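You operate a simulated robot arm through the tools that you are given. There is no shell and no other tool. Be economical: measure what you need, move in short steps, check, and stop when the job is done.

You are at the controls of a simulated robot arm. One attempt, no reset.

Task
Cap the vial in the capping block and stand it in the long white rack.
Fine: grip it first; free the grip; well 3. Set down upright: what you pick out.
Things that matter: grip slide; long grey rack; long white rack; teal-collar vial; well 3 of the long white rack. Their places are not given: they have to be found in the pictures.

The check looks at the end state, three seconds after you hand in, the way a careful person would. Anything else that was tipped, shoved, dropped, spilled or broken makes it a failure. A push-on lid holds only when it is set on centred and level and pressed home; a screw cap is set on level and turned clockwise until tight.

Robot
A 7-joint arm with a two-finger parallel gripper, fixed in place. Base frame: the origin is at the foot of the arm, x ahead of it, y to its left, z up; the work surface is at about z = 0. Readings come in cm, degrees, newtons and seconds.
With the tool pointing down near the work surface it reaches from about 24 to 62 cm from the base axis. Its first joint turns from -66.0 to 66.0 degrees. Payload 2.6 kg.
Tool frame: the origin (TCP) lies between the finger pads and is the grasp point; the fingertips stand 3 cm ahead of it; z points along the fingers, y is the line along which they close. The gripper opens to 9.4 cm. The fingers are 2.8 cm wide and 1 cm thick; the gripper's body (5 by 9.6 cm) begins 5.5 cm behind the TCP.
Orientation is that of the tool frame in the base frame, as a unit quaternion [x, y, z, w]. With the fingers straight down and closing along the base's y, the tool's x points along the base's -x, its y along +y and its z along -z.

Tools
- The arm moves only by the tool play_rows. Its argument "plan" is a list of rows, each a list of 7 numbers: the shift along the tool's x, y, z in units of 250 mm (1.0 is 250 mm), then the turn, a rotation vector about the tool's x, y, z in units of 45 degrees (1.0 is 45 degrees), then the gripper command, from -1 (shut) to 1 (fully open), values between in proportion. In form: [[tx, ty, tz, wx, wy, wz, claw], ...]. A call has 1 to 10 rows; each row is the pose to reach, as a shift and turn from the pose commanded when the call began, along the tool's axes at that moment. A call with a number of a shift or a turn outside -1 to 1 is refused whole. Rows are played at 5 a second. More than 5 cm and 8.6 degrees between two rows, or a gripper value outside its range, and nothing of the call is played. A pose out of reach is approached as far as the arm can. The call stops where the force on the tool passes 90 N (or 10 N more than at its start, if that is more) or the arm is blocked; 0.2 s more then pass. Each finger travels about 7.2 cm/s and halts on what it meets, pressing with about 21 N; the grip force reading is that of the motor and also rises with nothing between the fingers. The clock runs only during rows and for 0.2 s after the last one: add rows that repeat a pose to give the fingers time. The reply holds the time, the measured pose of the TCP, the force on the tool along the base axes, the opening and the grip force, in the units named above and with some noise, with the torque about the TCP (base axes, N m) and any sound that the robot's microphone picked up.
- Cameras (640 x 400 px; columns grow to the right, rows downward): "scene" is fixed at [4.13, 43.44, 56.96]; the picture's right is [-0.71, -0.70, 0.00], its down [-0.37, 0.38, -0.85] and it looks along [0.60, -0.61, -0.53] (base axes); focal length 329 px, centre (320, 200). "wrist" rides on the gripper at [7.6, 1.4, -10.2] in the tool frame; the picture's right is [-0.18, 0.98, 0.00], its down [-0.75, -0.14, -0.64] and it looks along [-0.63, -0.12, 0.77] (tool axes); focal length 243 px, centre (320, 200).
- snapshot(camera): a new picture of that camera. The clock stands still meanwhile.
- measure_at(camera, pixels): there is no depth. For up to 12 entries [column, row, z] of the newest picture of that camera ("zoom" is the newest enlarged one), the place [x, y] in the base frame at which the ray of that pixel passes the height z, good to about 0.3 cm. The clock stands still meanwhile.
- inspect(camera, box): a new picture of the part [left, top, right, bottom] of that camera's present view, enlarged. The clock stands still meanwhile.
- hand_in(): hands the job in; it is judged then, once.

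Go step by step. Measure first, check grasps and placings, and put right what went wrong. The budget is 80 turns and 54 pictures, counting those below and the enlarged ones. Unless the task says otherwise, let go and move clear before handing in, and close with one line.

The tools are called as a command line: name --pt "numbers of a row" for each row, then --argument value for the rest, lists and objects as JSON in quotes. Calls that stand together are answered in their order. play_rows: Moves the arm, as the interface text tells. Its arguments: {"type":"object","properties":{"plan":{"type":"array"}},"required":["plan"]} The other tools are called the same way: snapshot (camera) takes a picture; measure_at (camera, pixels) gives the place at which the rays of pixels pass given heights; inspect (camera, box) takes an enlarged picture of a part of a camera's view; hand_in () hands the job in.

At the start:

```text
clock: 0.0
ee_pos: [40.25, -10.01, 32.17]
tool_rot: [-0.001, 1.0, 0.001, 0.0]
force: [0.6, -0.1, 0.5]
moment: [0.0, 0.0, 0.03]
grip_width: 9.38
grip_force: 0.0
```

scene: 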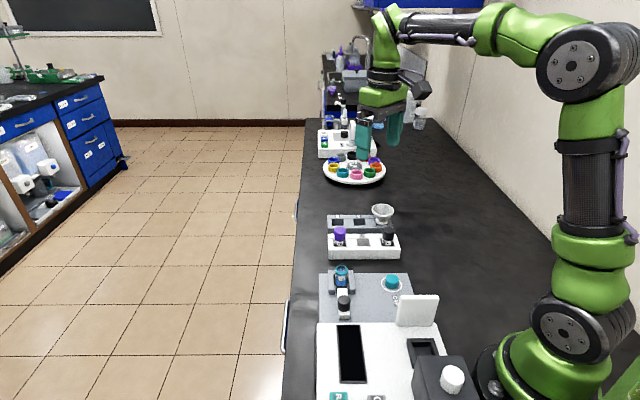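
wrist: 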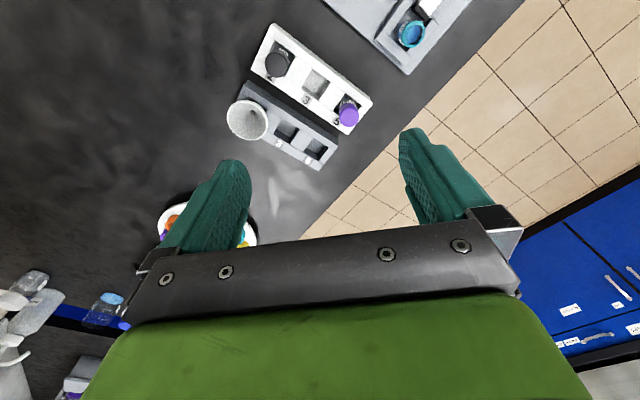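

The scene shows a capping block near (342,280), a teal cap at (392,282), and a white rack at (363,245). I'll enlarge those areas.

inspect --camera "scene" --box '[300, 190, 460, 290]'

inspect --camera "scene" --box '[300, 255, 492, 375]'

inspect --camera "wrist" --box '[220, 0, 476, 160]'

```text
4.00 times, centred on (380, 240) of scene
```

zoom: 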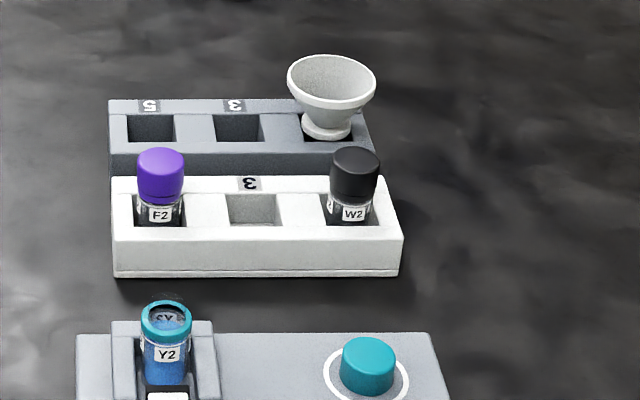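

```text
3.33 times, centred on (396, 315) of scene
```

zoom: 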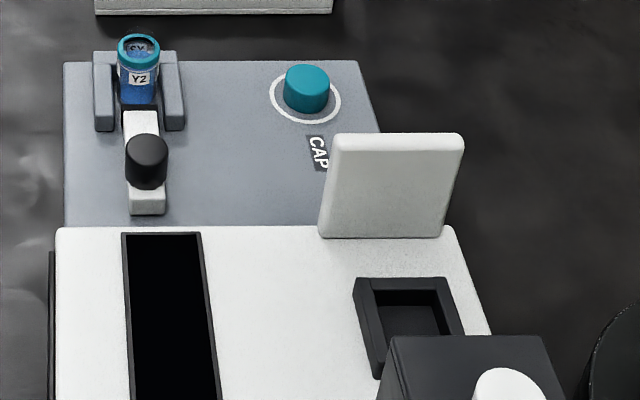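

```text
2.50 times, centred on (348, 80) of wrist
```

zoom: 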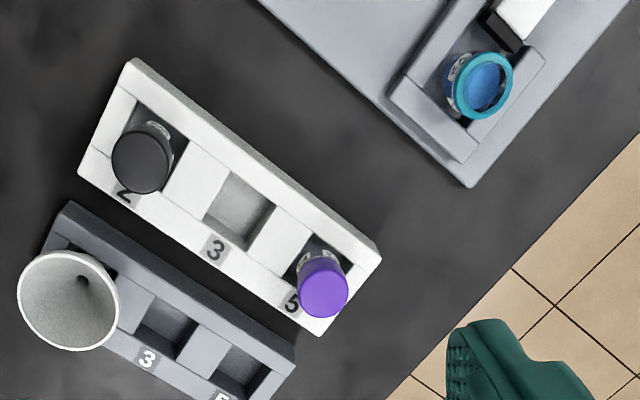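

measure_at --camera "scene" --pixels '[[341.4, 269.4, 5], [341.4, 269.4, 7], [391.8, 278.4, 3], [344.4, 300, 5], [319.5, 273.5, 1], [407, 273.5, 1], [319.5, 322, 1]]'

measure_at --camera "zoom" --pixels '[[480, 87, 5], [480, 87, 7], [240, 210, 3], [240, 210, 4], [142, 165, 6], [323, 288, 6], [80, 170, 3], [133, 60, 3], [382, 258, 3], [316, 333, 3], [470, 186, 1], [68, 300, 6]]'

inspect --camera "scene" --box '[316, 256, 380, 296]'

inspect --camera "scene" --box '[316, 285, 380, 325]'

```text
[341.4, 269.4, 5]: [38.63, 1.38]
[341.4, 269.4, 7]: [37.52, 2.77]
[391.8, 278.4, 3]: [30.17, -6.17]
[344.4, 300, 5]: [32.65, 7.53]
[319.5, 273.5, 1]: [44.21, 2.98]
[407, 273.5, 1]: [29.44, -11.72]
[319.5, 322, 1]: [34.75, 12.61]
```

```text
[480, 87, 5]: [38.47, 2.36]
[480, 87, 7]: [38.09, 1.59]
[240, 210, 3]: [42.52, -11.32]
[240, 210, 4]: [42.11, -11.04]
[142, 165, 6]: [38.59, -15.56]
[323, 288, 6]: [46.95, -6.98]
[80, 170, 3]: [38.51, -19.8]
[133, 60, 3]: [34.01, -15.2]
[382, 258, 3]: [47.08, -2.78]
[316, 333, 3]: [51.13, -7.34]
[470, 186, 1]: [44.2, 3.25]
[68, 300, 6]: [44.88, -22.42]
```

```text
10.00 times, centred on (348, 276) of scene
```

zoom: 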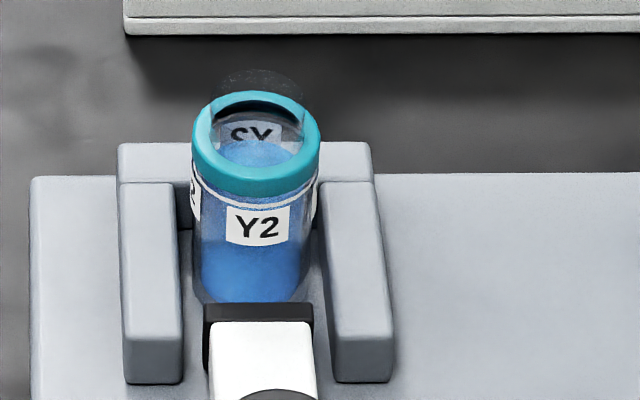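

```text
10.00 times, centred on (348, 305) of scene
```

zoom: 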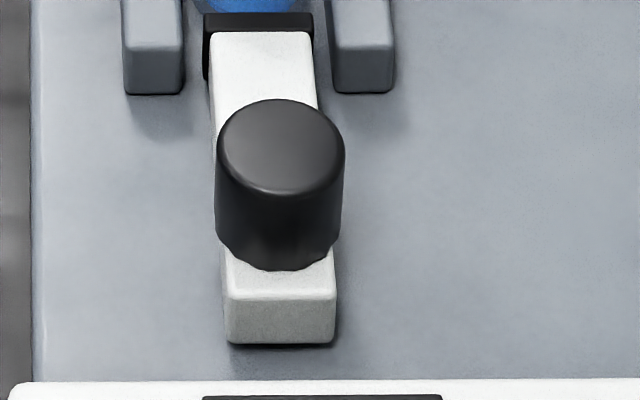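

The vial collar triangulates to about (38.2, 2.0, 5.9). The block and racks lie at about 45° in the base frame, with their axes along (-0.7,0.7) and (0.7,0.7). I'll move over the block turned 45° for a closer look.

play_rows --pt "0.035 0.073 0.05 0 0 -0.167 1" --pt "0.07 0.147 0.1 0 0 -0.333 1" --pt "0.105 0.22 0.15 0 0 -0.5 1" --pt "0.14 0.293 0.2 0 0 -0.667 1" --pt "0.175 0.367 0.25 0 0 -0.833 1" --pt "0.21 0.44 0.3 0 0 -1 1" --pt "0.21 0.44 0.3 0 0 -1 1"

snapshot --camera "wrist"

```text
clock: 1.6
ee_pos: [34.83, 1.14, 24.77]
tool_rot: [-0.385, 0.923, 0.0, 0.0]
force: [-0.4, 0.0, 0.2]
moment: [-0.02, 0.01, 0.03]
grip_width: 9.39
grip_force: 0.1
```

```text
46 pictures are left
```

wrist: 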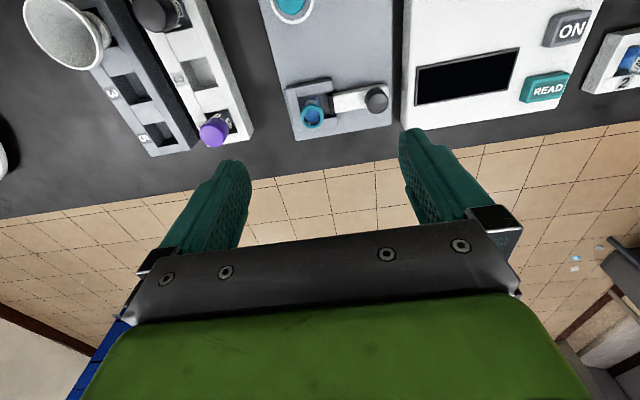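

The block is at image (330,90), with the cap near (290,5). I'll enlarge this view for measuring.

inspect --camera "wrist" --box '[256, 60, 416, 160]'

measure_at --camera "zoom" --pixels '[[228, 222, 5.9], [228, 222, 5]]'

inspect --camera "wrist" --box '[130, 0, 290, 100]'

```text
4.00 times, centred on (336, 110) of wrist
```

zoom: 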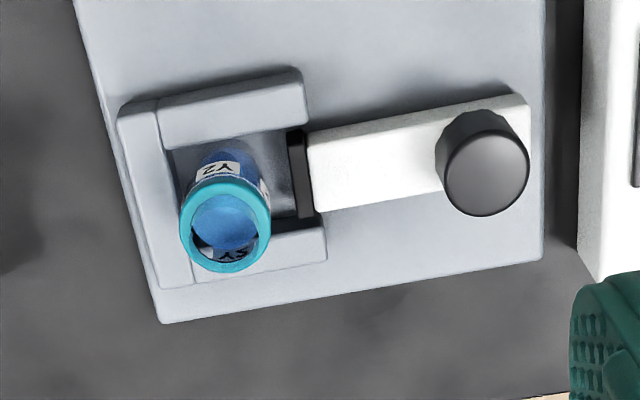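

```text
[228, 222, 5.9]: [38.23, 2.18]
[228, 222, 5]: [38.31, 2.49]
```

```text
4.00 times, centred on (210, 50) of wrist
```

zoom: 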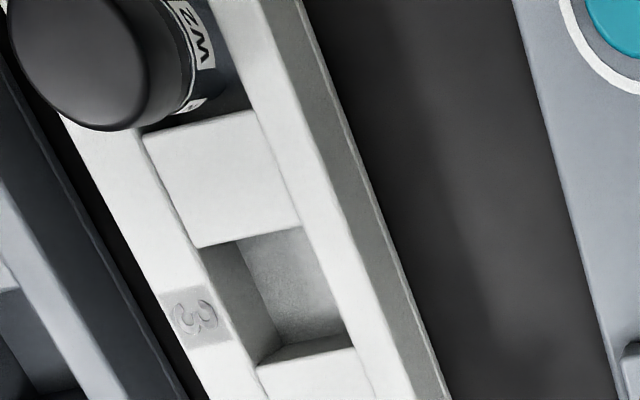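

measure_at --camera "zoom" --pixels '[[279, 297, 2], [279, 297, 4], [279, 297, 6], [200, 250, 3], [300, 228, 3], [352, 348, 3], [255, 368, 3]]'

measure_at --camera "scene" --pixels '[[363.5, 242.75, 2], [363.5, 242.75, 4], [363.5, 242.75, 6], [344, 299, 3], [344, 299, 6], [391.8, 277, 2], [391.8, 277, 4], [341.2, 270, 5], [341.2, 270, 7]]'

measure_at --camera "wrist" --pixels '[[377.5, 103, 3], [377.5, 103, 6], [331.5, 97, 2], [331.5, 97, 4]]'

```text
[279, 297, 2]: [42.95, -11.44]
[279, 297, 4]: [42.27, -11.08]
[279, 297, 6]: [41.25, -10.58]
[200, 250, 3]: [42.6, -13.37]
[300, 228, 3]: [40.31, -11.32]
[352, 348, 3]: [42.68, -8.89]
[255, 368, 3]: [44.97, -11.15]
```

```text
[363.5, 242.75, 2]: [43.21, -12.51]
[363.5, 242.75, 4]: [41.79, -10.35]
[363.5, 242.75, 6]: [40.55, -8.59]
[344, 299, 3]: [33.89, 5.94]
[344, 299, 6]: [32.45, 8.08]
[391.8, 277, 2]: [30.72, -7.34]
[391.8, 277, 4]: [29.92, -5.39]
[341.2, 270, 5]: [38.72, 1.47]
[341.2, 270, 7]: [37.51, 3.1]
```

```text
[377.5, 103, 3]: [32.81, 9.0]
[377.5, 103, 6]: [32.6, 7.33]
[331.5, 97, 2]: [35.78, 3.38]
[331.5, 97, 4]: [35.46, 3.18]
```

The slide is retracted: its black pad is at (300,170) with a gap to the vial. The knob top is at about (32.7, 7.7, 5.4) and well 3 at about (42.5, -11.2, 3.2). I'll turn so the fingers close across the slide and hover over the knob.

play_rows --pt "-0.021 0.04 0.04 0 0 0.167 1" --pt "-0.042 0.08 0.08 0 0 0.333 0.6" --pt "-0.063 0.12 0.12 0 0 0.5 0.2" --pt "-0.084 0.162 0.16 0 0 0.667 0" --pt "-0.105 0.2 0.2 0 0 0.833 0" --pt "-0.126 0.243 0.24 0 0 1 0" --pt "-0.126 0.243 0.24 0 0 1 0"

play_rows --pt "0 0 0 0 0 0.167 0" --pt "0 0 0 0 0 0.333 0" --pt "0 0 0 0 0 0.5 0" --pt "0 0 0 0 0 0.667 0" --pt "0 0 0 0 0 0.833 0" --pt "0 0 0 0 0 1 0" --pt "0 0 0 0 0 1 0"

snapshot --camera "wrist"

inspect --camera "scene" --box '[300, 240, 460, 340]'

```text
clock: 3.2
ee_pos: [32.84, 7.58, 18.81]
tool_rot: [-0.001, 1.0, 0.0, 0.0]
force: [-0.4, -0.3, -0.7]
moment: [0.0, -0.01, 0.01]
grip_width: 4.7
grip_force: 0.1
```

```text
clock: 4.8
ee_pos: [32.83, 7.55, 18.8]
tool_rot: [0.383, 0.924, 0.0, 0.001]
force: [-0.3, -0.1, 0.4]
moment: [0.04, 0.02, 0.02]
grip_width: 4.68
grip_force: 0.2
```

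```text
43 pictures are left
```

wrist: 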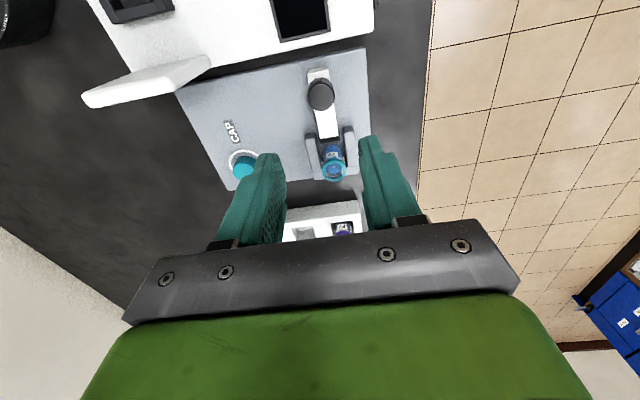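

```text
4.00 times, centred on (380, 290) of scene
```

zoom: 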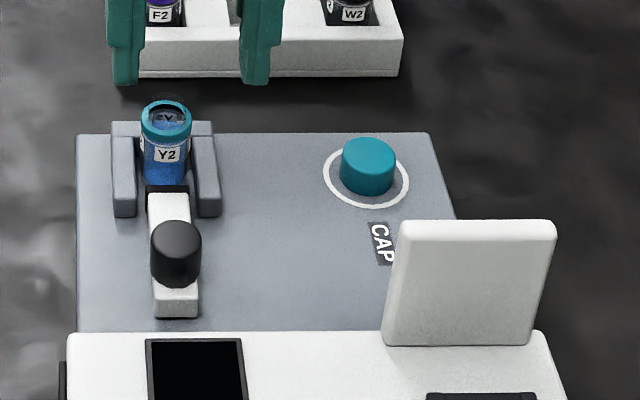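

inspect --camera "wrist" --box '[216, 50, 376, 150]'

measure_at --camera "scene" --pixels '[[391.25, 285, 0.6], [391.25, 285, 1], [391.25, 285, 1.5], [392, 278, 2], [392, 278, 3], [392, 278, 4], [389.2, 240, 6]]'

inspect --camera "wrist" --box '[208, 120, 368, 220]'

```text
4.00 times, centred on (296, 100) of wrist
```

zoom: 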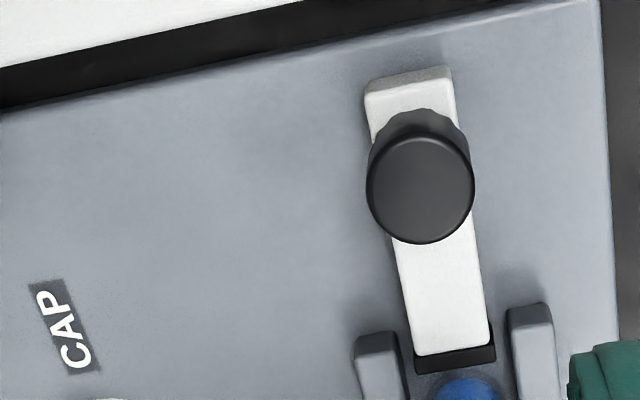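

```text
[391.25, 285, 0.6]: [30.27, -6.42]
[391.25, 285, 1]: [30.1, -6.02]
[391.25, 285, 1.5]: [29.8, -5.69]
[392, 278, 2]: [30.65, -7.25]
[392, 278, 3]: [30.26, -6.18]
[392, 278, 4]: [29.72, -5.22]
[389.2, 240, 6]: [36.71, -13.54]
```

```text
4.00 times, centred on (288, 170) of wrist
```

zoom: 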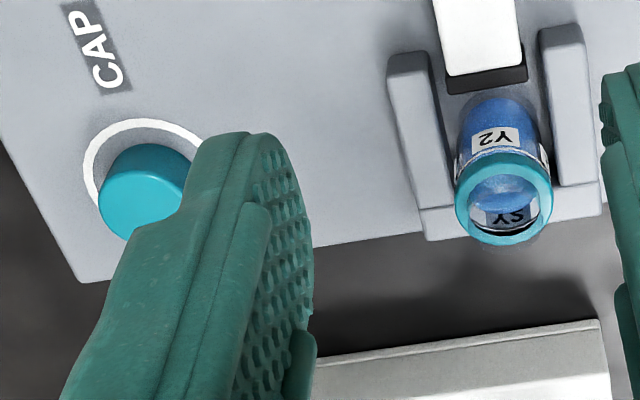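

measure_at --camera "wrist" --pixels '[[321, 97, 5], [321, 97, 5.5], [321, 97, 6], [333.5, 168, 5.5], [333.5, 168, 6], [333.5, 168, 6.5], [330, 142, 2.5], [330, 142, 3.5], [243.5, 168, 3], [326, 155, 4]]'

measure_at --camera "scene" --pixels '[[344.25, 299, 5], [344.25, 299, 5.5], [344.25, 299, 6], [341.5, 269.5, 5.5], [341.5, 269.5, 6], [341.5, 269.5, 6.5]]'

```text
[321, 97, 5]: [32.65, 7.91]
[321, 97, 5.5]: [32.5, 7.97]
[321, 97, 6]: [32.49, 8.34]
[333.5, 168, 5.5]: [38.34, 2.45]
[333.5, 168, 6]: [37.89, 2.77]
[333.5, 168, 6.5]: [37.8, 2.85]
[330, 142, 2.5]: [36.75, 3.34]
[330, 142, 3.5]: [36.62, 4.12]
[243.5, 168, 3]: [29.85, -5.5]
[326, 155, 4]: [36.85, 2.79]
```

```text
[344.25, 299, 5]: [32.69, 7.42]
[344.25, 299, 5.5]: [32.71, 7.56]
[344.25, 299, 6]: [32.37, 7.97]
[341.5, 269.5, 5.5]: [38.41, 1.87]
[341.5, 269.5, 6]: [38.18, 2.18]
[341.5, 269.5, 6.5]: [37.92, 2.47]
```

The knob is at about (32.6, 7.75, 5.4), and I'm directly above it with the fingers open to 4.7 cm. I'll descend until the tips are at z≈4.0, then close on it.

play_rows --pt "0 0.0 0.15 0 0 0 0" --pt "0 0 0.3 0 0 0 0" --pt "0 0 0.4 0 0 0 0" --pt "0 0 0.472 0 0 0 0" --pt "0 0 0.472 0 0 0 0"

inspect --camera "scene" --box '[300, 240, 460, 340]'

```text
clock: 6.0
ee_pos: [32.9, 7.48, 6.89]
tool_rot: [0.383, 0.924, 0.001, 0.001]
force: [0.7, 0.6, -0.7]
moment: [0.02, -0.01, -0.01]
grip_width: 4.7
grip_force: 0.1
```

```text
4.00 times, centred on (380, 290) of scene
```

zoom: 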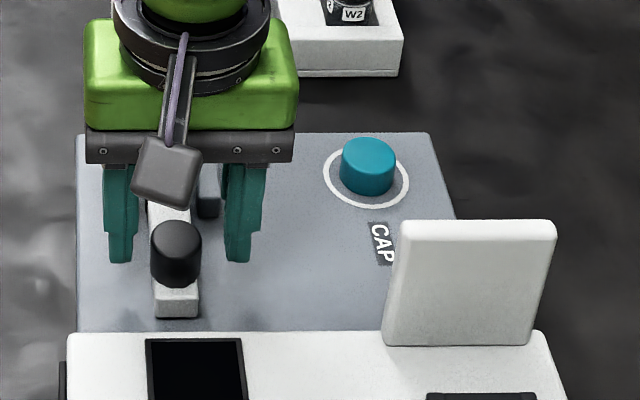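

The fingers straddle the knob at zoom (176,252). I'll close on it.

play_rows --pt "0 0 0 0 0 0 -0.4" --pt "0 0 0 0 0 0 -0.6" --pt "0 0 0 0 0 0 -0.7" --pt "0 0 0 0 0 0 -0.7"

```text
clock: 7.0
ee_pos: [32.99, 7.65, 7.04]
tool_rot: [0.381, 0.925, 0.001, 0.001]
force: [16.8, 16.0, -20.4]
moment: [0.01, -0.17, -0.13]
grip_width: 2.49
grip_force: 45.1
```

The knob is gripped (2.49 cm) with a side load of about 23 N toward +b. I'll relax 3 mm in that direction.

play_rows --pt "0 0.008 0 0 0 0 -0.7" --pt "0 0.012 0 0 0 0 -0.7"

```text
clock: 7.6
ee_pos: [32.87, 7.63, 6.93]
tool_rot: [0.384, 0.923, -0.002, -0.002]
force: [-1.9, 0.1, 3.3]
moment: [0.2, -0.26, 0.31]
grip_width: 2.48
grip_force: 44.8
```

The load is relieved. I'll push the slide toward the vial (tool -x) in small steps.

play_rows --pt "-0.008 0 0 0 0 0 -0.7" --pt "-0.016 0 0 0 0 0 -0.7" --pt "-0.02 0 0 0 0 0 -0.7" --pt "-0.02 0 0 0 0 0 -0.7"

inspect --camera "wrist" --box '[216, 30, 416, 155]'

```text
clock: 8.6
ee_pos: [33.43, 7.0, 7.0]
tool_rot: [0.383, 0.924, -0.001, 0.0]
force: [-15.6, -19.4, 25.5]
moment: [-0.28, 0.26, 0.03]
grip_width: 2.48
grip_force: 44.9
```

```text
3.20 times, centred on (316, 92) of wrist
```

zoom: 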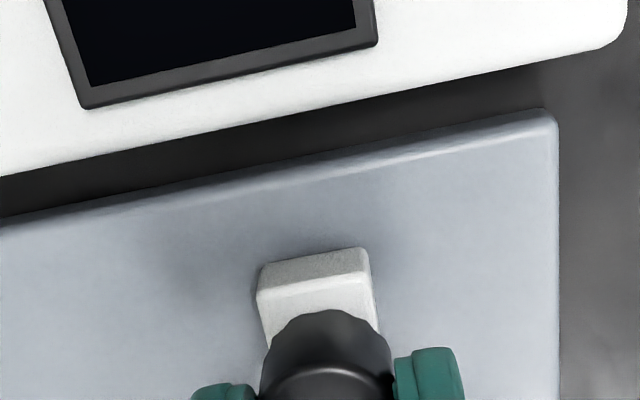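

The slide moved about 0.8 cm with no resistance along its travel. I'll ease the side load and continue.

play_rows --pt "0 -0.006 0 0 0 0 -0.7" --pt "-0.008 -0.006 0 0 0 0 -0.7" --pt "-0.016 -0.006 0 0 0 0 -0.7" --pt "-0.016 -0.006 0 0 0 0 -0.7"

inspect --camera "scene" --box '[316, 256, 380, 296]'

```text
clock: 9.6
ee_pos: [33.62, 6.95, 6.9]
tool_rot: [0.382, 0.924, 0.0, 0.002]
force: [-4.7, -12.3, 18.2]
moment: [-0.51, 0.31, 0.0]
grip_width: 2.46
grip_force: 45.4
```

```text
10.00 times, centred on (348, 276) of scene
```

zoom: 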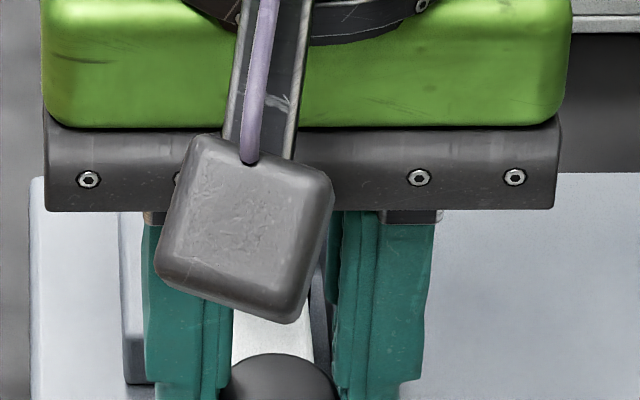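

play_rows --pt "-0.008 -0.002 0 0 0 0 -0.7" --pt "-0.016 -0.004 0 0 0 0 -0.7" --pt "-0.02 -0.004 0 0 0 0 -0.7" --pt "-0.02 -0.004 0 0 0 0 -0.7" --pt "-0.02 -0.004 0 0 0 0 -0.7"

```text
clock: 10.8
ee_pos: [33.74, 6.72, 6.84]
tool_rot: [0.382, 0.924, 0.001, 0.0]
force: [-6.6, 10.2, 21.7]
moment: [0.07, 0.37, 0.01]
grip_width: 2.48
grip_force: 44.8
```

There is now about 12 N resisting along the slide axis, so it is reaching the vial. I'll press a little more.

play_rows --pt "-0.006 0 0 0 0 0 -0.7" --pt "-0.012 0 0 0 0 0 -0.7" --pt "-0.012 0 0 0 0 0 -0.7"

```text
clock: 11.6
ee_pos: [33.99, 6.73, 6.93]
tool_rot: [0.381, 0.925, 0.001, -0.003]
force: [-22.5, 28.0, 24.9]
moment: [0.75, 0.08, 0.06]
grip_width: 2.46
grip_force: 44.9
```

The resisting force rose to about 36 N with no travel, so the slide is home. I'll release, lift clear and check.

play_rows --pt "0 0 0 0 0 0 -0.1" --pt "0 0 0 0 0 0 -0.1" --pt "0 0 0 0 0 0 -0.1" --pt "0 0 -0.1 0 0 0 -0.1" --pt "0.05 0 -0.25 0 0 0 -0.1" --pt "0.1 0 -0.4 0 0 0 -0.1" --pt "0.1 0 -0.4 0 0 0 -0.1"

inspect --camera "scene" --box '[300, 240, 460, 340]'

inspect --camera "wrist" --box '[208, 80, 368, 180]'

```text
clock: 13.2
ee_pos: [32.35, 8.09, 17.03]
tool_rot: [0.382, 0.924, 0.0, 0.0]
force: [-0.4, -0.4, -0.3]
moment: [0.0, 0.0, 0.01]
grip_width: 4.22
grip_force: 0.2
```

```text
4.00 times, centred on (380, 290) of scene
```

zoom: 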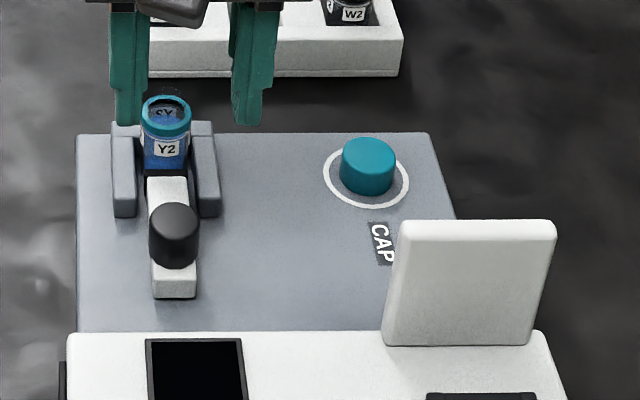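

```text
4.00 times, centred on (288, 130) of wrist
```

zoom: 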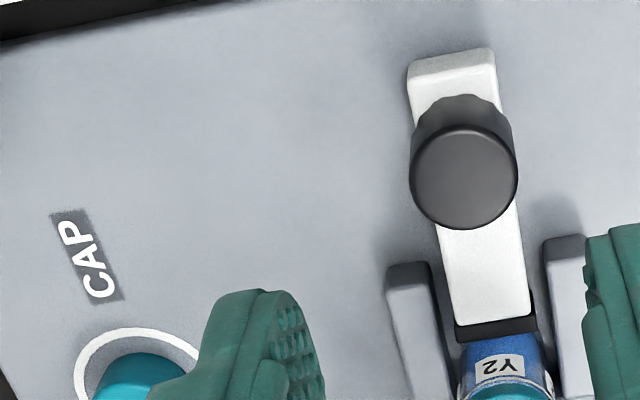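

The slide now touches the vial. I'll look closely at the vial neck for threads, and at the cap.

inspect --camera "scene" --box '[325, 257, 357, 277]'

inspect --camera "scene" --box '[376, 268, 408, 288]'

```text
16.00 times, centred on (341, 267) of scene
```

zoom: 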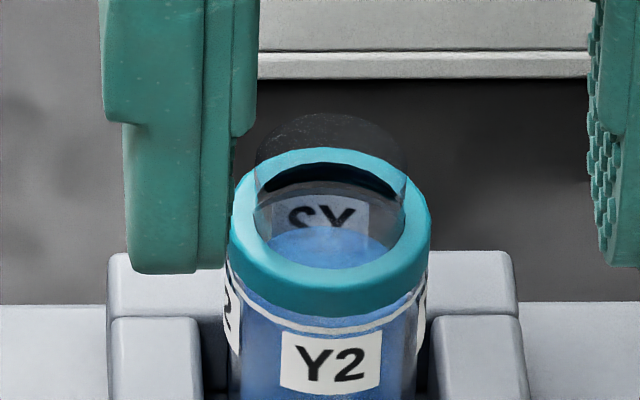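

```text
16.00 times, centred on (392, 278) of scene
```

zoom: 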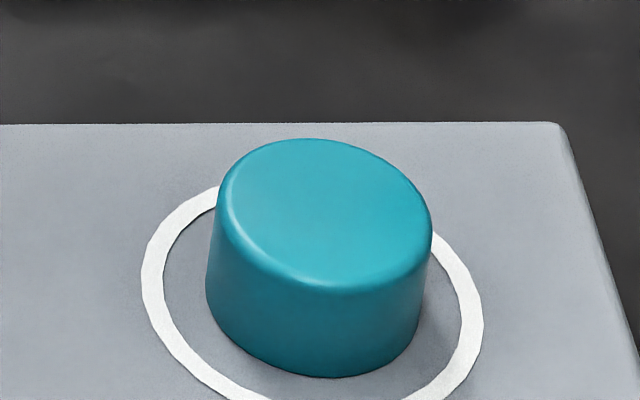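

The cap is smooth, and a glass neck stands above the collar. I'll move above the cap while winding the wrist counter-clockwise, so there is clockwise range left for a screw.

play_rows --pt "-0.056 -0.077 -0.02 0 0 -0.167 0" --pt "-0.113 -0.153 -0.04 0 0 -0.333 0" --pt "-0.169 -0.23 -0.04 0 0 -0.5 0" --pt "-0.225 -0.307 -0.04 0 0 -0.667 0" --pt "-0.282 -0.383 -0.04 0 0 -0.833 0" --pt "-0.338 -0.46 -0.04 0 0 -1 0"

play_rows --pt "0 0 0 0 0 -0.167 0" --pt "0 0 0 0 0 -0.333 0" --pt "0 0 0 0 0 -0.5 0" --pt "0 0 0 0 0 -0.667 0" --pt "0 0 0 0 0 -0.833 0" --pt "0 0 0 0 0 -1 0"

play_rows --pt "0 0 0 0 0 -0.167 0" --pt "0 0 0 0 0 -0.333 0" --pt "0 0 0 0 0 -0.5 0" --pt "0 0 0 0 0 -0.667 0" --pt "0 0 0 0 0 -0.833 0" --pt "0 0 0 0 0 -1 0"

play_rows --pt "0 0 0 0 0 -0.167 0" --pt "0 0 0 0 0 -0.333 0" --pt "0 0 0 0 0 -0.5 0" --pt "0 0 0 0 0 -0.667 0" --pt "0 0 0 0 0 -0.833 0" --pt "0 0 0 0 0 -1 0" --pt "0 0 0 0 0 -1 0"

snapshot --camera "wrist"

```text
clock: 14.6
ee_pos: [30.14, -6.12, 18.03]
tool_rot: [0.0, 1.0, 0.001, 0.0]
force: [-0.2, 0.2, 0.3]
moment: [-0.01, 0.0, 0.01]
grip_width: 4.7
grip_force: 0.1
```

```text
clock: 16.0
ee_pos: [30.16, -6.09, 17.87]
tool_rot: [-0.384, 0.923, 0.0, 0.0]
force: [-0.1, 0.2, 0.5]
moment: [0.0, 0.01, 0.0]
grip_width: 4.67
grip_force: 0.0
```

```text
clock: 17.4
ee_pos: [30.22, -5.95, 17.96]
tool_rot: [0.708, -0.706, 0.0, -0.001]
force: [0.2, -0.2, -1.0]
moment: [-0.02, -0.02, -0.01]
grip_width: 4.73
grip_force: 0.1
```

```text
clock: 19.0
ee_pos: [30.3, -6.02, 17.9]
tool_rot: [0.924, -0.381, -0.001, 0.0]
force: [-0.2, -0.2, -0.9]
moment: [0.02, 0.01, 0.01]
grip_width: 4.68
grip_force: 0.0
```

```text
32 pictures are left
```

wrist: 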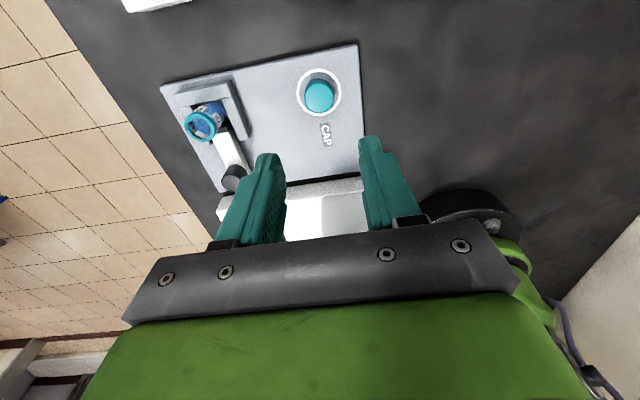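

The wrist reached -135° without trouble, and the cap is at (320,95). I'll measure the cap and the vial mouth from here.

inspect --camera "wrist" --box '[272, 60, 368, 120]'

inspect --camera "wrist" --box '[160, 80, 256, 140]'

```text
6.67 times, centred on (320, 90) of wrist
```

zoom: 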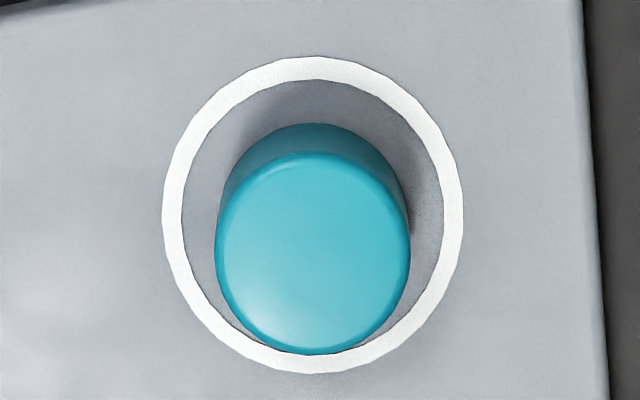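

```text
6.67 times, centred on (208, 110) of wrist
```

zoom: 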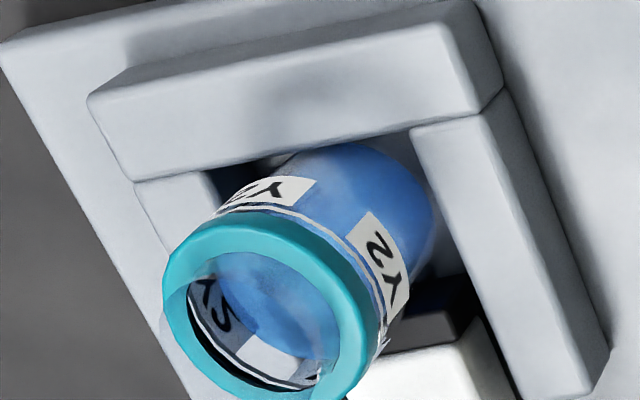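

measure_at --camera "wrist" --pixels '[[318.8, 98.1, 2.5], [318.8, 98.1, 3], [318.8, 98.1, 3.5], [319.2, 93, 1], [200.5, 125.5, 5], [200.5, 125.5, 6]]'

measure_at --camera "scene" --pixels '[[392.4, 278.8, 2.5], [392.4, 278.8, 3], [392.4, 278.8, 3.5], [341.6, 267.9, 5], [341.6, 267.9, 6], [341.7, 264.4, 6], [341.7, 264.4, 7]]'

```text
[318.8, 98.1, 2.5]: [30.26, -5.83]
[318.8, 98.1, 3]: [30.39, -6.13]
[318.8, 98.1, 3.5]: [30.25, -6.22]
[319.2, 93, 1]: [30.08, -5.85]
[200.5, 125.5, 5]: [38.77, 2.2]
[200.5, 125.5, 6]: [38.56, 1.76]
```

```text
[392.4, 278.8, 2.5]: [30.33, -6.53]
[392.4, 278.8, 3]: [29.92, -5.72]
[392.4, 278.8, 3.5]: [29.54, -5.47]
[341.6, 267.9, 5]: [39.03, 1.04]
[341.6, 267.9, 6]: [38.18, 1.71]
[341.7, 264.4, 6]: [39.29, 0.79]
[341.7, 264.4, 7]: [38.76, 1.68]
```

The cap is at (30.25, -6.0), with its top at z≈2.8 and about 2.8 cm across. I'm centred, so I'll descend to TCP z≈4.4 and close.

play_rows --pt "0 0 0.15 0 0 0 0.05" --pt "0 0 0.3 0 0 0 0.05" --pt "0 0 0.42 0 0 0 0.05" --pt "0 0 0.5 0 0 0 0.05" --pt "0 0 0.54 0 0 0 0.05" --pt "0 0 0.54 0 0 0 0.05"

inspect --camera "scene" --box '[340, 240, 436, 300]'

```text
clock: 20.4
ee_pos: [30.11, -6.05, 4.41]
tool_rot: [0.924, -0.382, 0.0, 0.0]
force: [-0.8, 0.6, -0.3]
moment: [0.03, 0.01, -0.02]
grip_width: 4.94
grip_force: 0.0
```

```text
6.67 times, centred on (388, 270) of scene
```

zoom: 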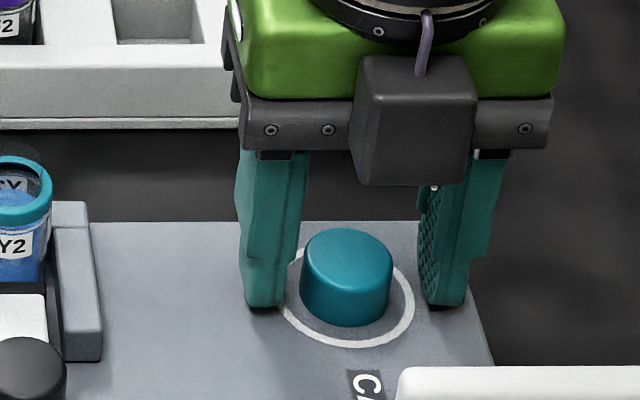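

The cap sits about 2.5 mm toward +b of the finger midpoint (346 against 357 px). I'll shift and close.

play_rows --pt "0 -0.01 0 0 0 0 0.05" --pt "0 -0.01 0 0 0 0 -0.3" --pt "0 -0.01 0 0 0 0 -0.6" --pt "0 -0.01 0 0 0 0 -0.7" --pt "0 -0.01 0 0 0 0 -0.7"

```text
clock: 21.6
ee_pos: [30.45, -5.91, 4.48]
tool_rot: [0.924, -0.381, -0.001, 0.0]
force: [0.2, 0.8, 0.7]
moment: [0.01, -0.02, 0.02]
grip_width: 2.88
grip_force: 20.5
```

The cap is gripped at 2.88 cm with balanced forces. I'll lift it and check.

play_rows --pt "0 0 -0.05 0 0 0 -0.7" --pt "0 0 -0.15 0 0 0 -0.7" --pt "0 0 -0.3 0 0 0 -0.7" --pt "0 0 -0.36 0 0 0 -0.7" --pt "0 0 -0.36 0 0 0 -0.7"

inspect --camera "scene" --box '[330, 215, 426, 275]'

```text
clock: 22.8
ee_pos: [30.47, -5.83, 13.39]
tool_rot: [0.924, -0.382, 0.0, 0.0]
force: [0.3, 0.1, -0.6]
moment: [0.0, -0.03, -0.01]
grip_width: 2.85
grip_force: 21.2
```

```text
6.67 times, centred on (378, 245) of scene
```

zoom: 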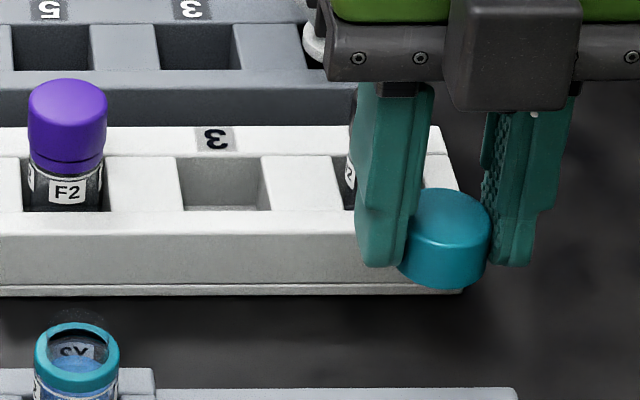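

measure_at --camera "scene" --pixels '[[397.3, 247, 11.4], [397.3, 247, 11.8], [397.3, 247, 12.2], [397, 253, 10.5]]'

snapshot --camera "wrist"

```text
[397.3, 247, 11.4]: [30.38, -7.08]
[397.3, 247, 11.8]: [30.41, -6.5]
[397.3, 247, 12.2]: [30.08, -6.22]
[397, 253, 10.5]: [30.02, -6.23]
```

```text
27 pictures are left
```

wrist: 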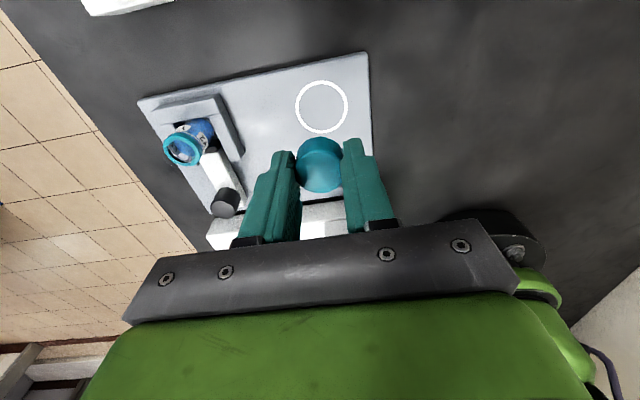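

inspect --camera "wrist" --box '[272, 130, 368, 190]'

```text
6.67 times, centred on (320, 160) of wrist
```

zoom: 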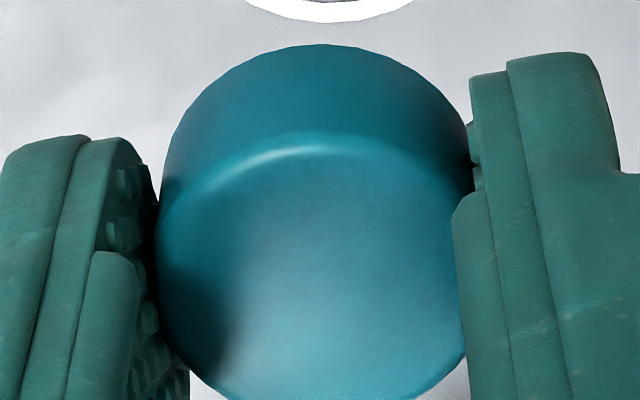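

The cap sits centred on the TCP: its top is at row ≈170.5 against a predicted 171. I'll carry it over the vial at about (38.45, 1.9).

play_rows --pt "0.002 -0.12 0 0 0 0 -0.7" --pt "0.004 -0.24 0 0 0 0 -0.7" --pt "0.006 -0.36 0 0 0 0 -0.7" --pt "0.007 -0.444 0 0 0 0 -0.7" --pt "0.007 -0.444 0.036 0 0 0 -0.7" --pt "0.007 -0.444 0.036 0 0 0 -0.7"

inspect --camera "scene" --box '[309, 240, 373, 280]'

inspect --camera "wrist" --box '[256, 100, 384, 180]'

```text
clock: 24.2
ee_pos: [38.34, 1.89, 12.51]
tool_rot: [0.924, -0.382, 0.0, 0.0]
force: [0.0, -0.2, 0.8]
moment: [-0.01, 0.0, -0.02]
grip_width: 2.88
grip_force: 21.4
```

```text
10.00 times, centred on (341, 260) of scene
```

zoom: 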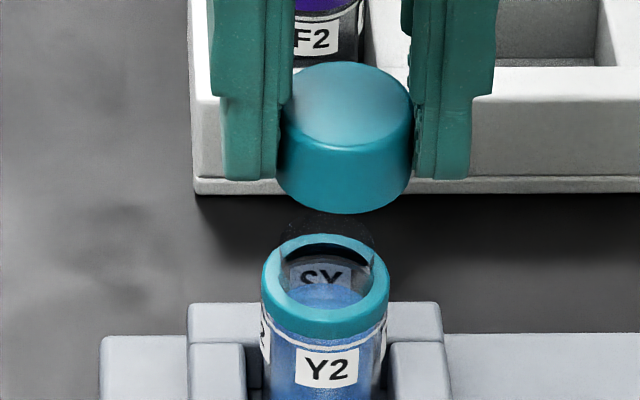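

```text
5.00 times, centred on (320, 140) of wrist
```

zoom: 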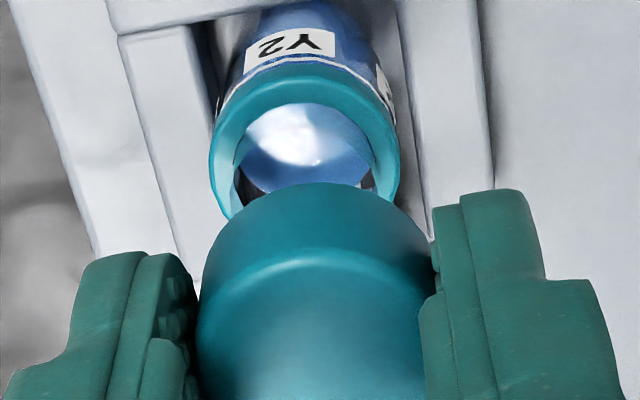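

In the scene view the cap centre (345) is about 2.5 mm off the collar centre (325) in b, once perspective is allowed for. I'll shift, then turn 90° to check the other axis with the wrist camera.

play_rows --pt "0 -0.004 0 0 0 0.167 -0.7" --pt "0 -0.009 0 0 0 0.333 -0.7" --pt "0 -0.009 0 0 0 0.5 -0.7" --pt "0 -0.009 0 0 0 0.667 -0.7" --pt "0 -0.009 0 0 0 0.833 -0.7" --pt "0 -0.009 0 0 0 1 -0.7"

play_rows --pt "0 0 0 0 0 0.167 -0.7" --pt "0 0 0 0 0 0.333 -0.7" --pt "0 0 0 0 0 0.5 -0.7" --pt "0 0 0 0 0 0.667 -0.7" --pt "0 0 0 0 0 0.833 -0.7" --pt "0 0 0 0 0 1 -0.7" --pt "0 0 0 0 0 1 -0.7"

inspect --camera "wrist" --box '[256, 100, 384, 180]'

inspect --camera "scene" --box '[309, 240, 373, 280]'

```text
clock: 25.6
ee_pos: [38.53, 2.03, 12.58]
tool_rot: [-0.707, 0.708, 0.0, 0.0]
force: [-1.1, 0.3, 0.4]
moment: [0.0, -0.04, 0.01]
grip_width: 2.84
grip_force: 20.9
```

```text
clock: 27.2
ee_pos: [38.49, 1.98, 12.47]
tool_rot: [-0.382, 0.924, 0.0, 0.0]
force: [-0.5, 0.2, 0.6]
moment: [0.02, 0.01, -0.04]
grip_width: 2.86
grip_force: 20.6
```

```text
5.00 times, centred on (320, 140) of wrist
```

zoom: 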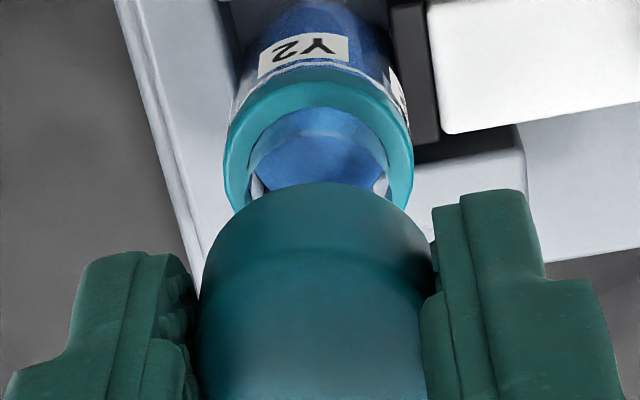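

```text
10.00 times, centred on (341, 260) of scene
```

zoom: 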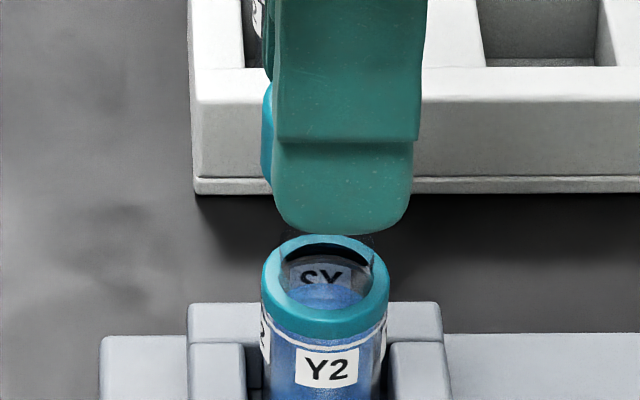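

Both axes now line up: wrist cap 316 against collar 319, and the scene b axis corrected. I'll descend in small steps.

play_rows --pt "0 0 0.03 0 0 0 -0.7" --pt "0 0 0.06 0 0 0 -0.7" --pt "0 0 0.07 0 0 0 -0.7" --pt "0 0 0.08 0 0 0 -0.7" --pt "0 0 0.08 0 0 0 -0.7"

inspect --camera "wrist" --box '[256, 100, 384, 180]'

```text
clock: 28.4
ee_pos: [38.39, 2.21, 10.48]
tool_rot: [-0.383, 0.924, 0.0, 0.0]
force: [0.1, 0.9, -0.2]
moment: [-0.01, 0.04, -0.02]
grip_width: 2.85
grip_force: 21.0
```

```text
5.00 times, centred on (320, 140) of wrist
```

zoom: 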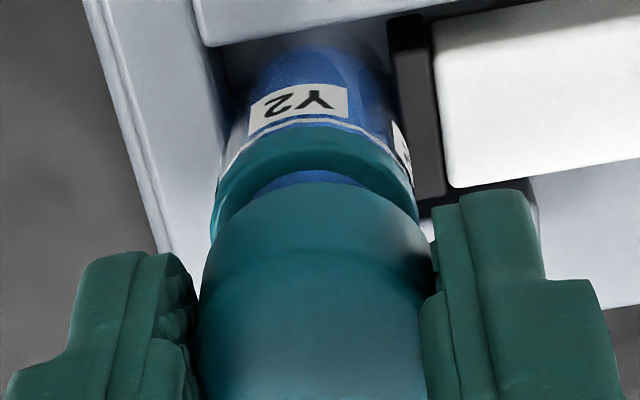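

There's no contact yet at z=10.5 and the alignment still holds (315 against 316). I'll continue down.

play_rows --pt "0 0 0.006 0 0 0 -0.7" --pt "0 0 0.012 0 0 0 -0.7" --pt "0 0 0.018 0 0 0 -0.7" --pt "0 0 0.024 0 0 0 -0.7" --pt "0 0 0.024 0 0 0 -0.7"

```text
clock: 29.6
ee_pos: [38.4, 2.03, 9.94]
tool_rot: [-0.382, 0.924, 0.0, 0.0]
force: [-0.4, -0.5, 0.2]
moment: [0.01, 0.01, 0.0]
grip_width: 2.88
grip_force: 20.9
```

play_rows --pt "0 0 0.006 0 0 0 -0.7" --pt "0 0 0.012 0 0 0 -0.7" --pt "0 0 0.018 0 0 0 -0.7" --pt "0 0 0.024 0 0 0 -0.7" --pt "0 0 0.024 0 0 0 -0.7"

inspect --camera "scene" --box '[317, 245, 365, 275]'

```text
clock: 30.8
ee_pos: [38.52, 2.14, 9.31]
tool_rot: [-0.383, 0.924, 0.0, 0.0]
force: [-1.1, 1.2, -0.5]
moment: [0.01, 0.02, 0.0]
grip_width: 2.85
grip_force: 21.1
```

```text
13.33 times, centred on (341, 260) of scene
```

zoom: 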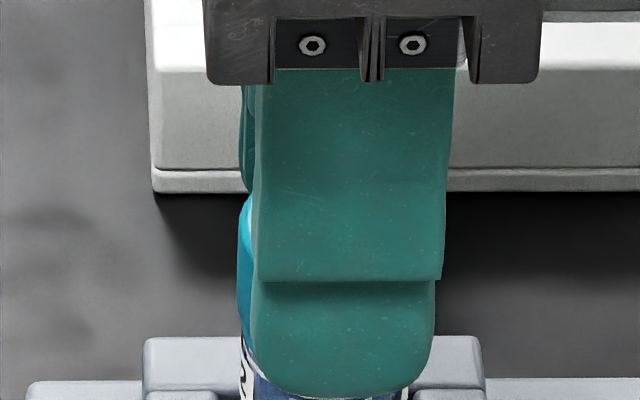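

Still free at 9.31, and the cap's left edge (238) matches the vial's (241). I'll continue.

play_rows --pt "0 0 0.006 0 0 0 -0.7" --pt "0 0 0.012 0 0 0 -0.7" --pt "0 0 0.018 0 0 0 -0.7" --pt "0 0 0.024 0 0 0 -0.7" --pt "0 0 0.024 0 0 0 -0.7"

```text
clock: 32.0
ee_pos: [38.55, 2.14, 8.8]
tool_rot: [-0.384, 0.923, -0.001, 0.002]
force: [1.4, 2.1, 28.1]
moment: [0.11, -0.18, -0.04]
grip_width: 2.91
grip_force: 21.0
heard: snap
```

A snap was heard with 28 N upward, so it's a push-on lid. I'll press a little more to be sure it's home.

play_rows --pt "0 0 0.006 0 0 0 -0.7" --pt "0 0 0.012 0 0 0 -0.7" --pt "0 0 0.012 0 0 0 -0.7"

```text
clock: 32.8
ee_pos: [38.61, 2.12, 8.68]
tool_rot: [-0.383, 0.924, -0.001, 0.001]
force: [1.9, -0.8, 27.4]
moment: [-0.02, -0.1, -0.02]
grip_width: 2.88
grip_force: 20.6
```

The load stays at about 27 N, so it has bottomed. I'll release, rise and look.

play_rows --pt "0 0 0 0 0 0 -0.1" --pt "0 0 0 0 0 0 0" --pt "0 0 0 0 0 0 0" --pt "0 0 -0.1 0 0 0 0" --pt "0 0 -0.25 0 0 0 0" --pt "0 0 -0.35 0 0 0 0" --pt "0 0 -0.35 0 0 0 0"

inspect --camera "scene" --box '[325, 255, 357, 275]'

inspect --camera "wrist" --box '[256, 80, 384, 160]'

```text
clock: 34.4
ee_pos: [38.48, 1.98, 17.22]
tool_rot: [-0.383, 0.924, -0.001, 0.0]
force: [-0.2, 0.0, 0.1]
moment: [0.04, -0.02, -0.04]
grip_width: 4.7
grip_force: 0.2
```

```text
16.00 times, centred on (341, 265) of scene
```

zoom: 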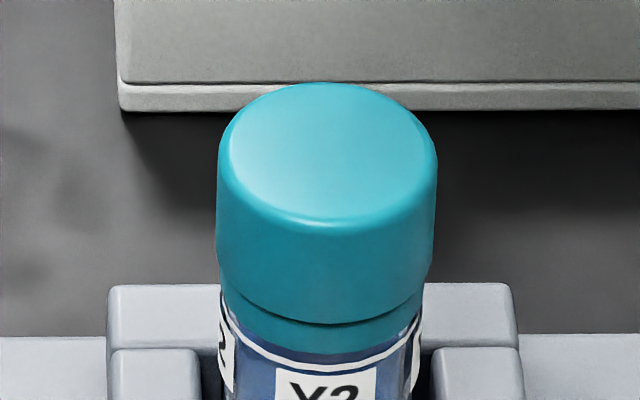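

```text
5.00 times, centred on (320, 120) of wrist
```

zoom: 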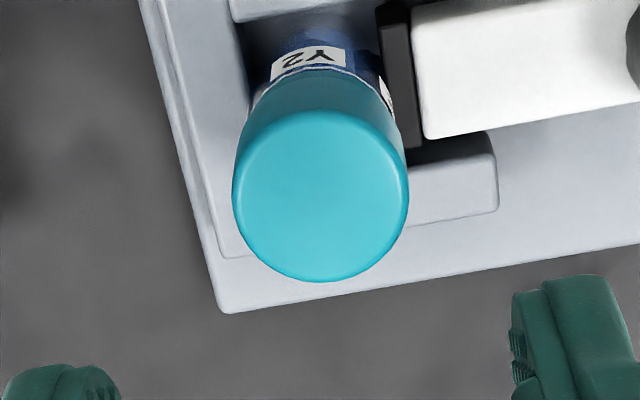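

The cap is seated level on the collar. Next I'll free the grip: turn to close across the slide, then move over the knob.

play_rows --pt "0 0.043 0 0 0 0.167 0" --pt "-0.001 0.087 0 0 0 0.333 0" --pt "-0.002 0.13 0 0 0 0.5 0" --pt "-0.003 0.173 0 0 0 0.667 0" --pt "-0.003 0.217 0 0 0 0.833 0" --pt "-0.003 0.26 0 0 0 1 0"

play_rows --pt "0 0 0 0 0 0.167 0" --pt "0 0 0 0 0 0.333 0" --pt "0 0 0 0 0 0.5 0" --pt "0 0 0 0 0 0.667 0" --pt "0 0 0 0 0 0.833 0" --pt "0 0 0 0 0 1 0" --pt "0 0 0.15 0 0 1 0" --pt "0 0 0.2 0 0 1 0" --pt "0 0 0.2 0 0 1 0"

inspect --camera "scene" --box '[300, 250, 396, 310]'

inspect --camera "wrist" --box '[240, 60, 400, 160]'

```text
clock: 35.8
ee_pos: [33.81, 6.69, 17.29]
tool_rot: [0.001, 1.0, 0.0, 0.001]
force: [-0.3, 0.0, 1.0]
moment: [-0.01, 0.0, 0.01]
grip_width: 4.72
grip_force: 0.0
```

```text
clock: 37.8
ee_pos: [34.14, 6.65, 12.16]
tool_rot: [0.383, 0.924, 0.0, 0.0]
force: [-0.7, -0.2, -0.6]
moment: [0.0, 0.0, 0.03]
grip_width: 4.72
grip_force: 0.0
```

```text
6.67 times, centred on (348, 280) of scene
```

zoom: 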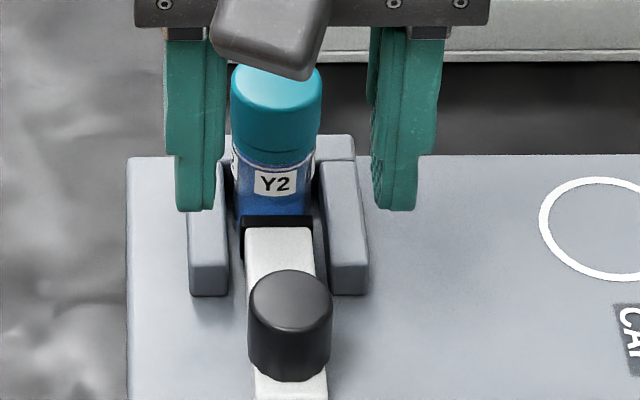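

```text
4.00 times, centred on (320, 110) of wrist
```

zoom: 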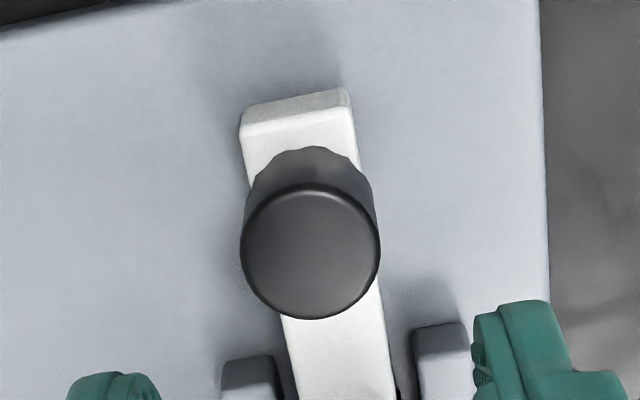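

The knob lines up at zoom (311,250). I'll descend and grip it.

play_rows --pt "0 0 0.1 0 0 0 0" --pt "0 0 0.17 0 0 0 0" --pt "0 0 0.204 0 0 0 0" --pt "0 0 0.204 0 0 0 -0.3" --pt "0 0 0.204 0 0 0 -0.6" --pt "0 0 0.204 0 0 0 -0.7" --pt "0 0 0.204 0 0 0 -0.7"

```text
clock: 39.4
ee_pos: [33.86, 6.73, 7.0]
tool_rot: [0.383, 0.924, -0.001, 0.0]
force: [-3.3, -3.3, -1.0]
moment: [0.11, -0.17, 0.03]
grip_width: 2.47
grip_force: 44.7
```

The knob is gripped with little load. I'll pull the slide back 1.3 cm along tool +x, to where it started.

play_rows --pt "0.008 0 0 0 0 0 -0.7" --pt "0.016 0 0 0 0 0 -0.7" --pt "0.024 0 0 0 0 0 -0.7" --pt "0.032 0 0 0 0 0 -0.7" --pt "0.04 0 0 0 0 0 -0.7" --pt "0.048 0 0 0 0 0 -0.7" --pt "0.052 0 0 0 0 0 -0.7" --pt "0.052 0 0 0 0 0 -0.7"

```text
clock: 41.2
ee_pos: [32.94, 7.51, 7.0]
tool_rot: [0.381, 0.925, -0.002, 0.001]
force: [4.4, -9.9, -27.8]
moment: [-0.13, -0.54, 0.05]
grip_width: 2.49
grip_force: 45.2
```

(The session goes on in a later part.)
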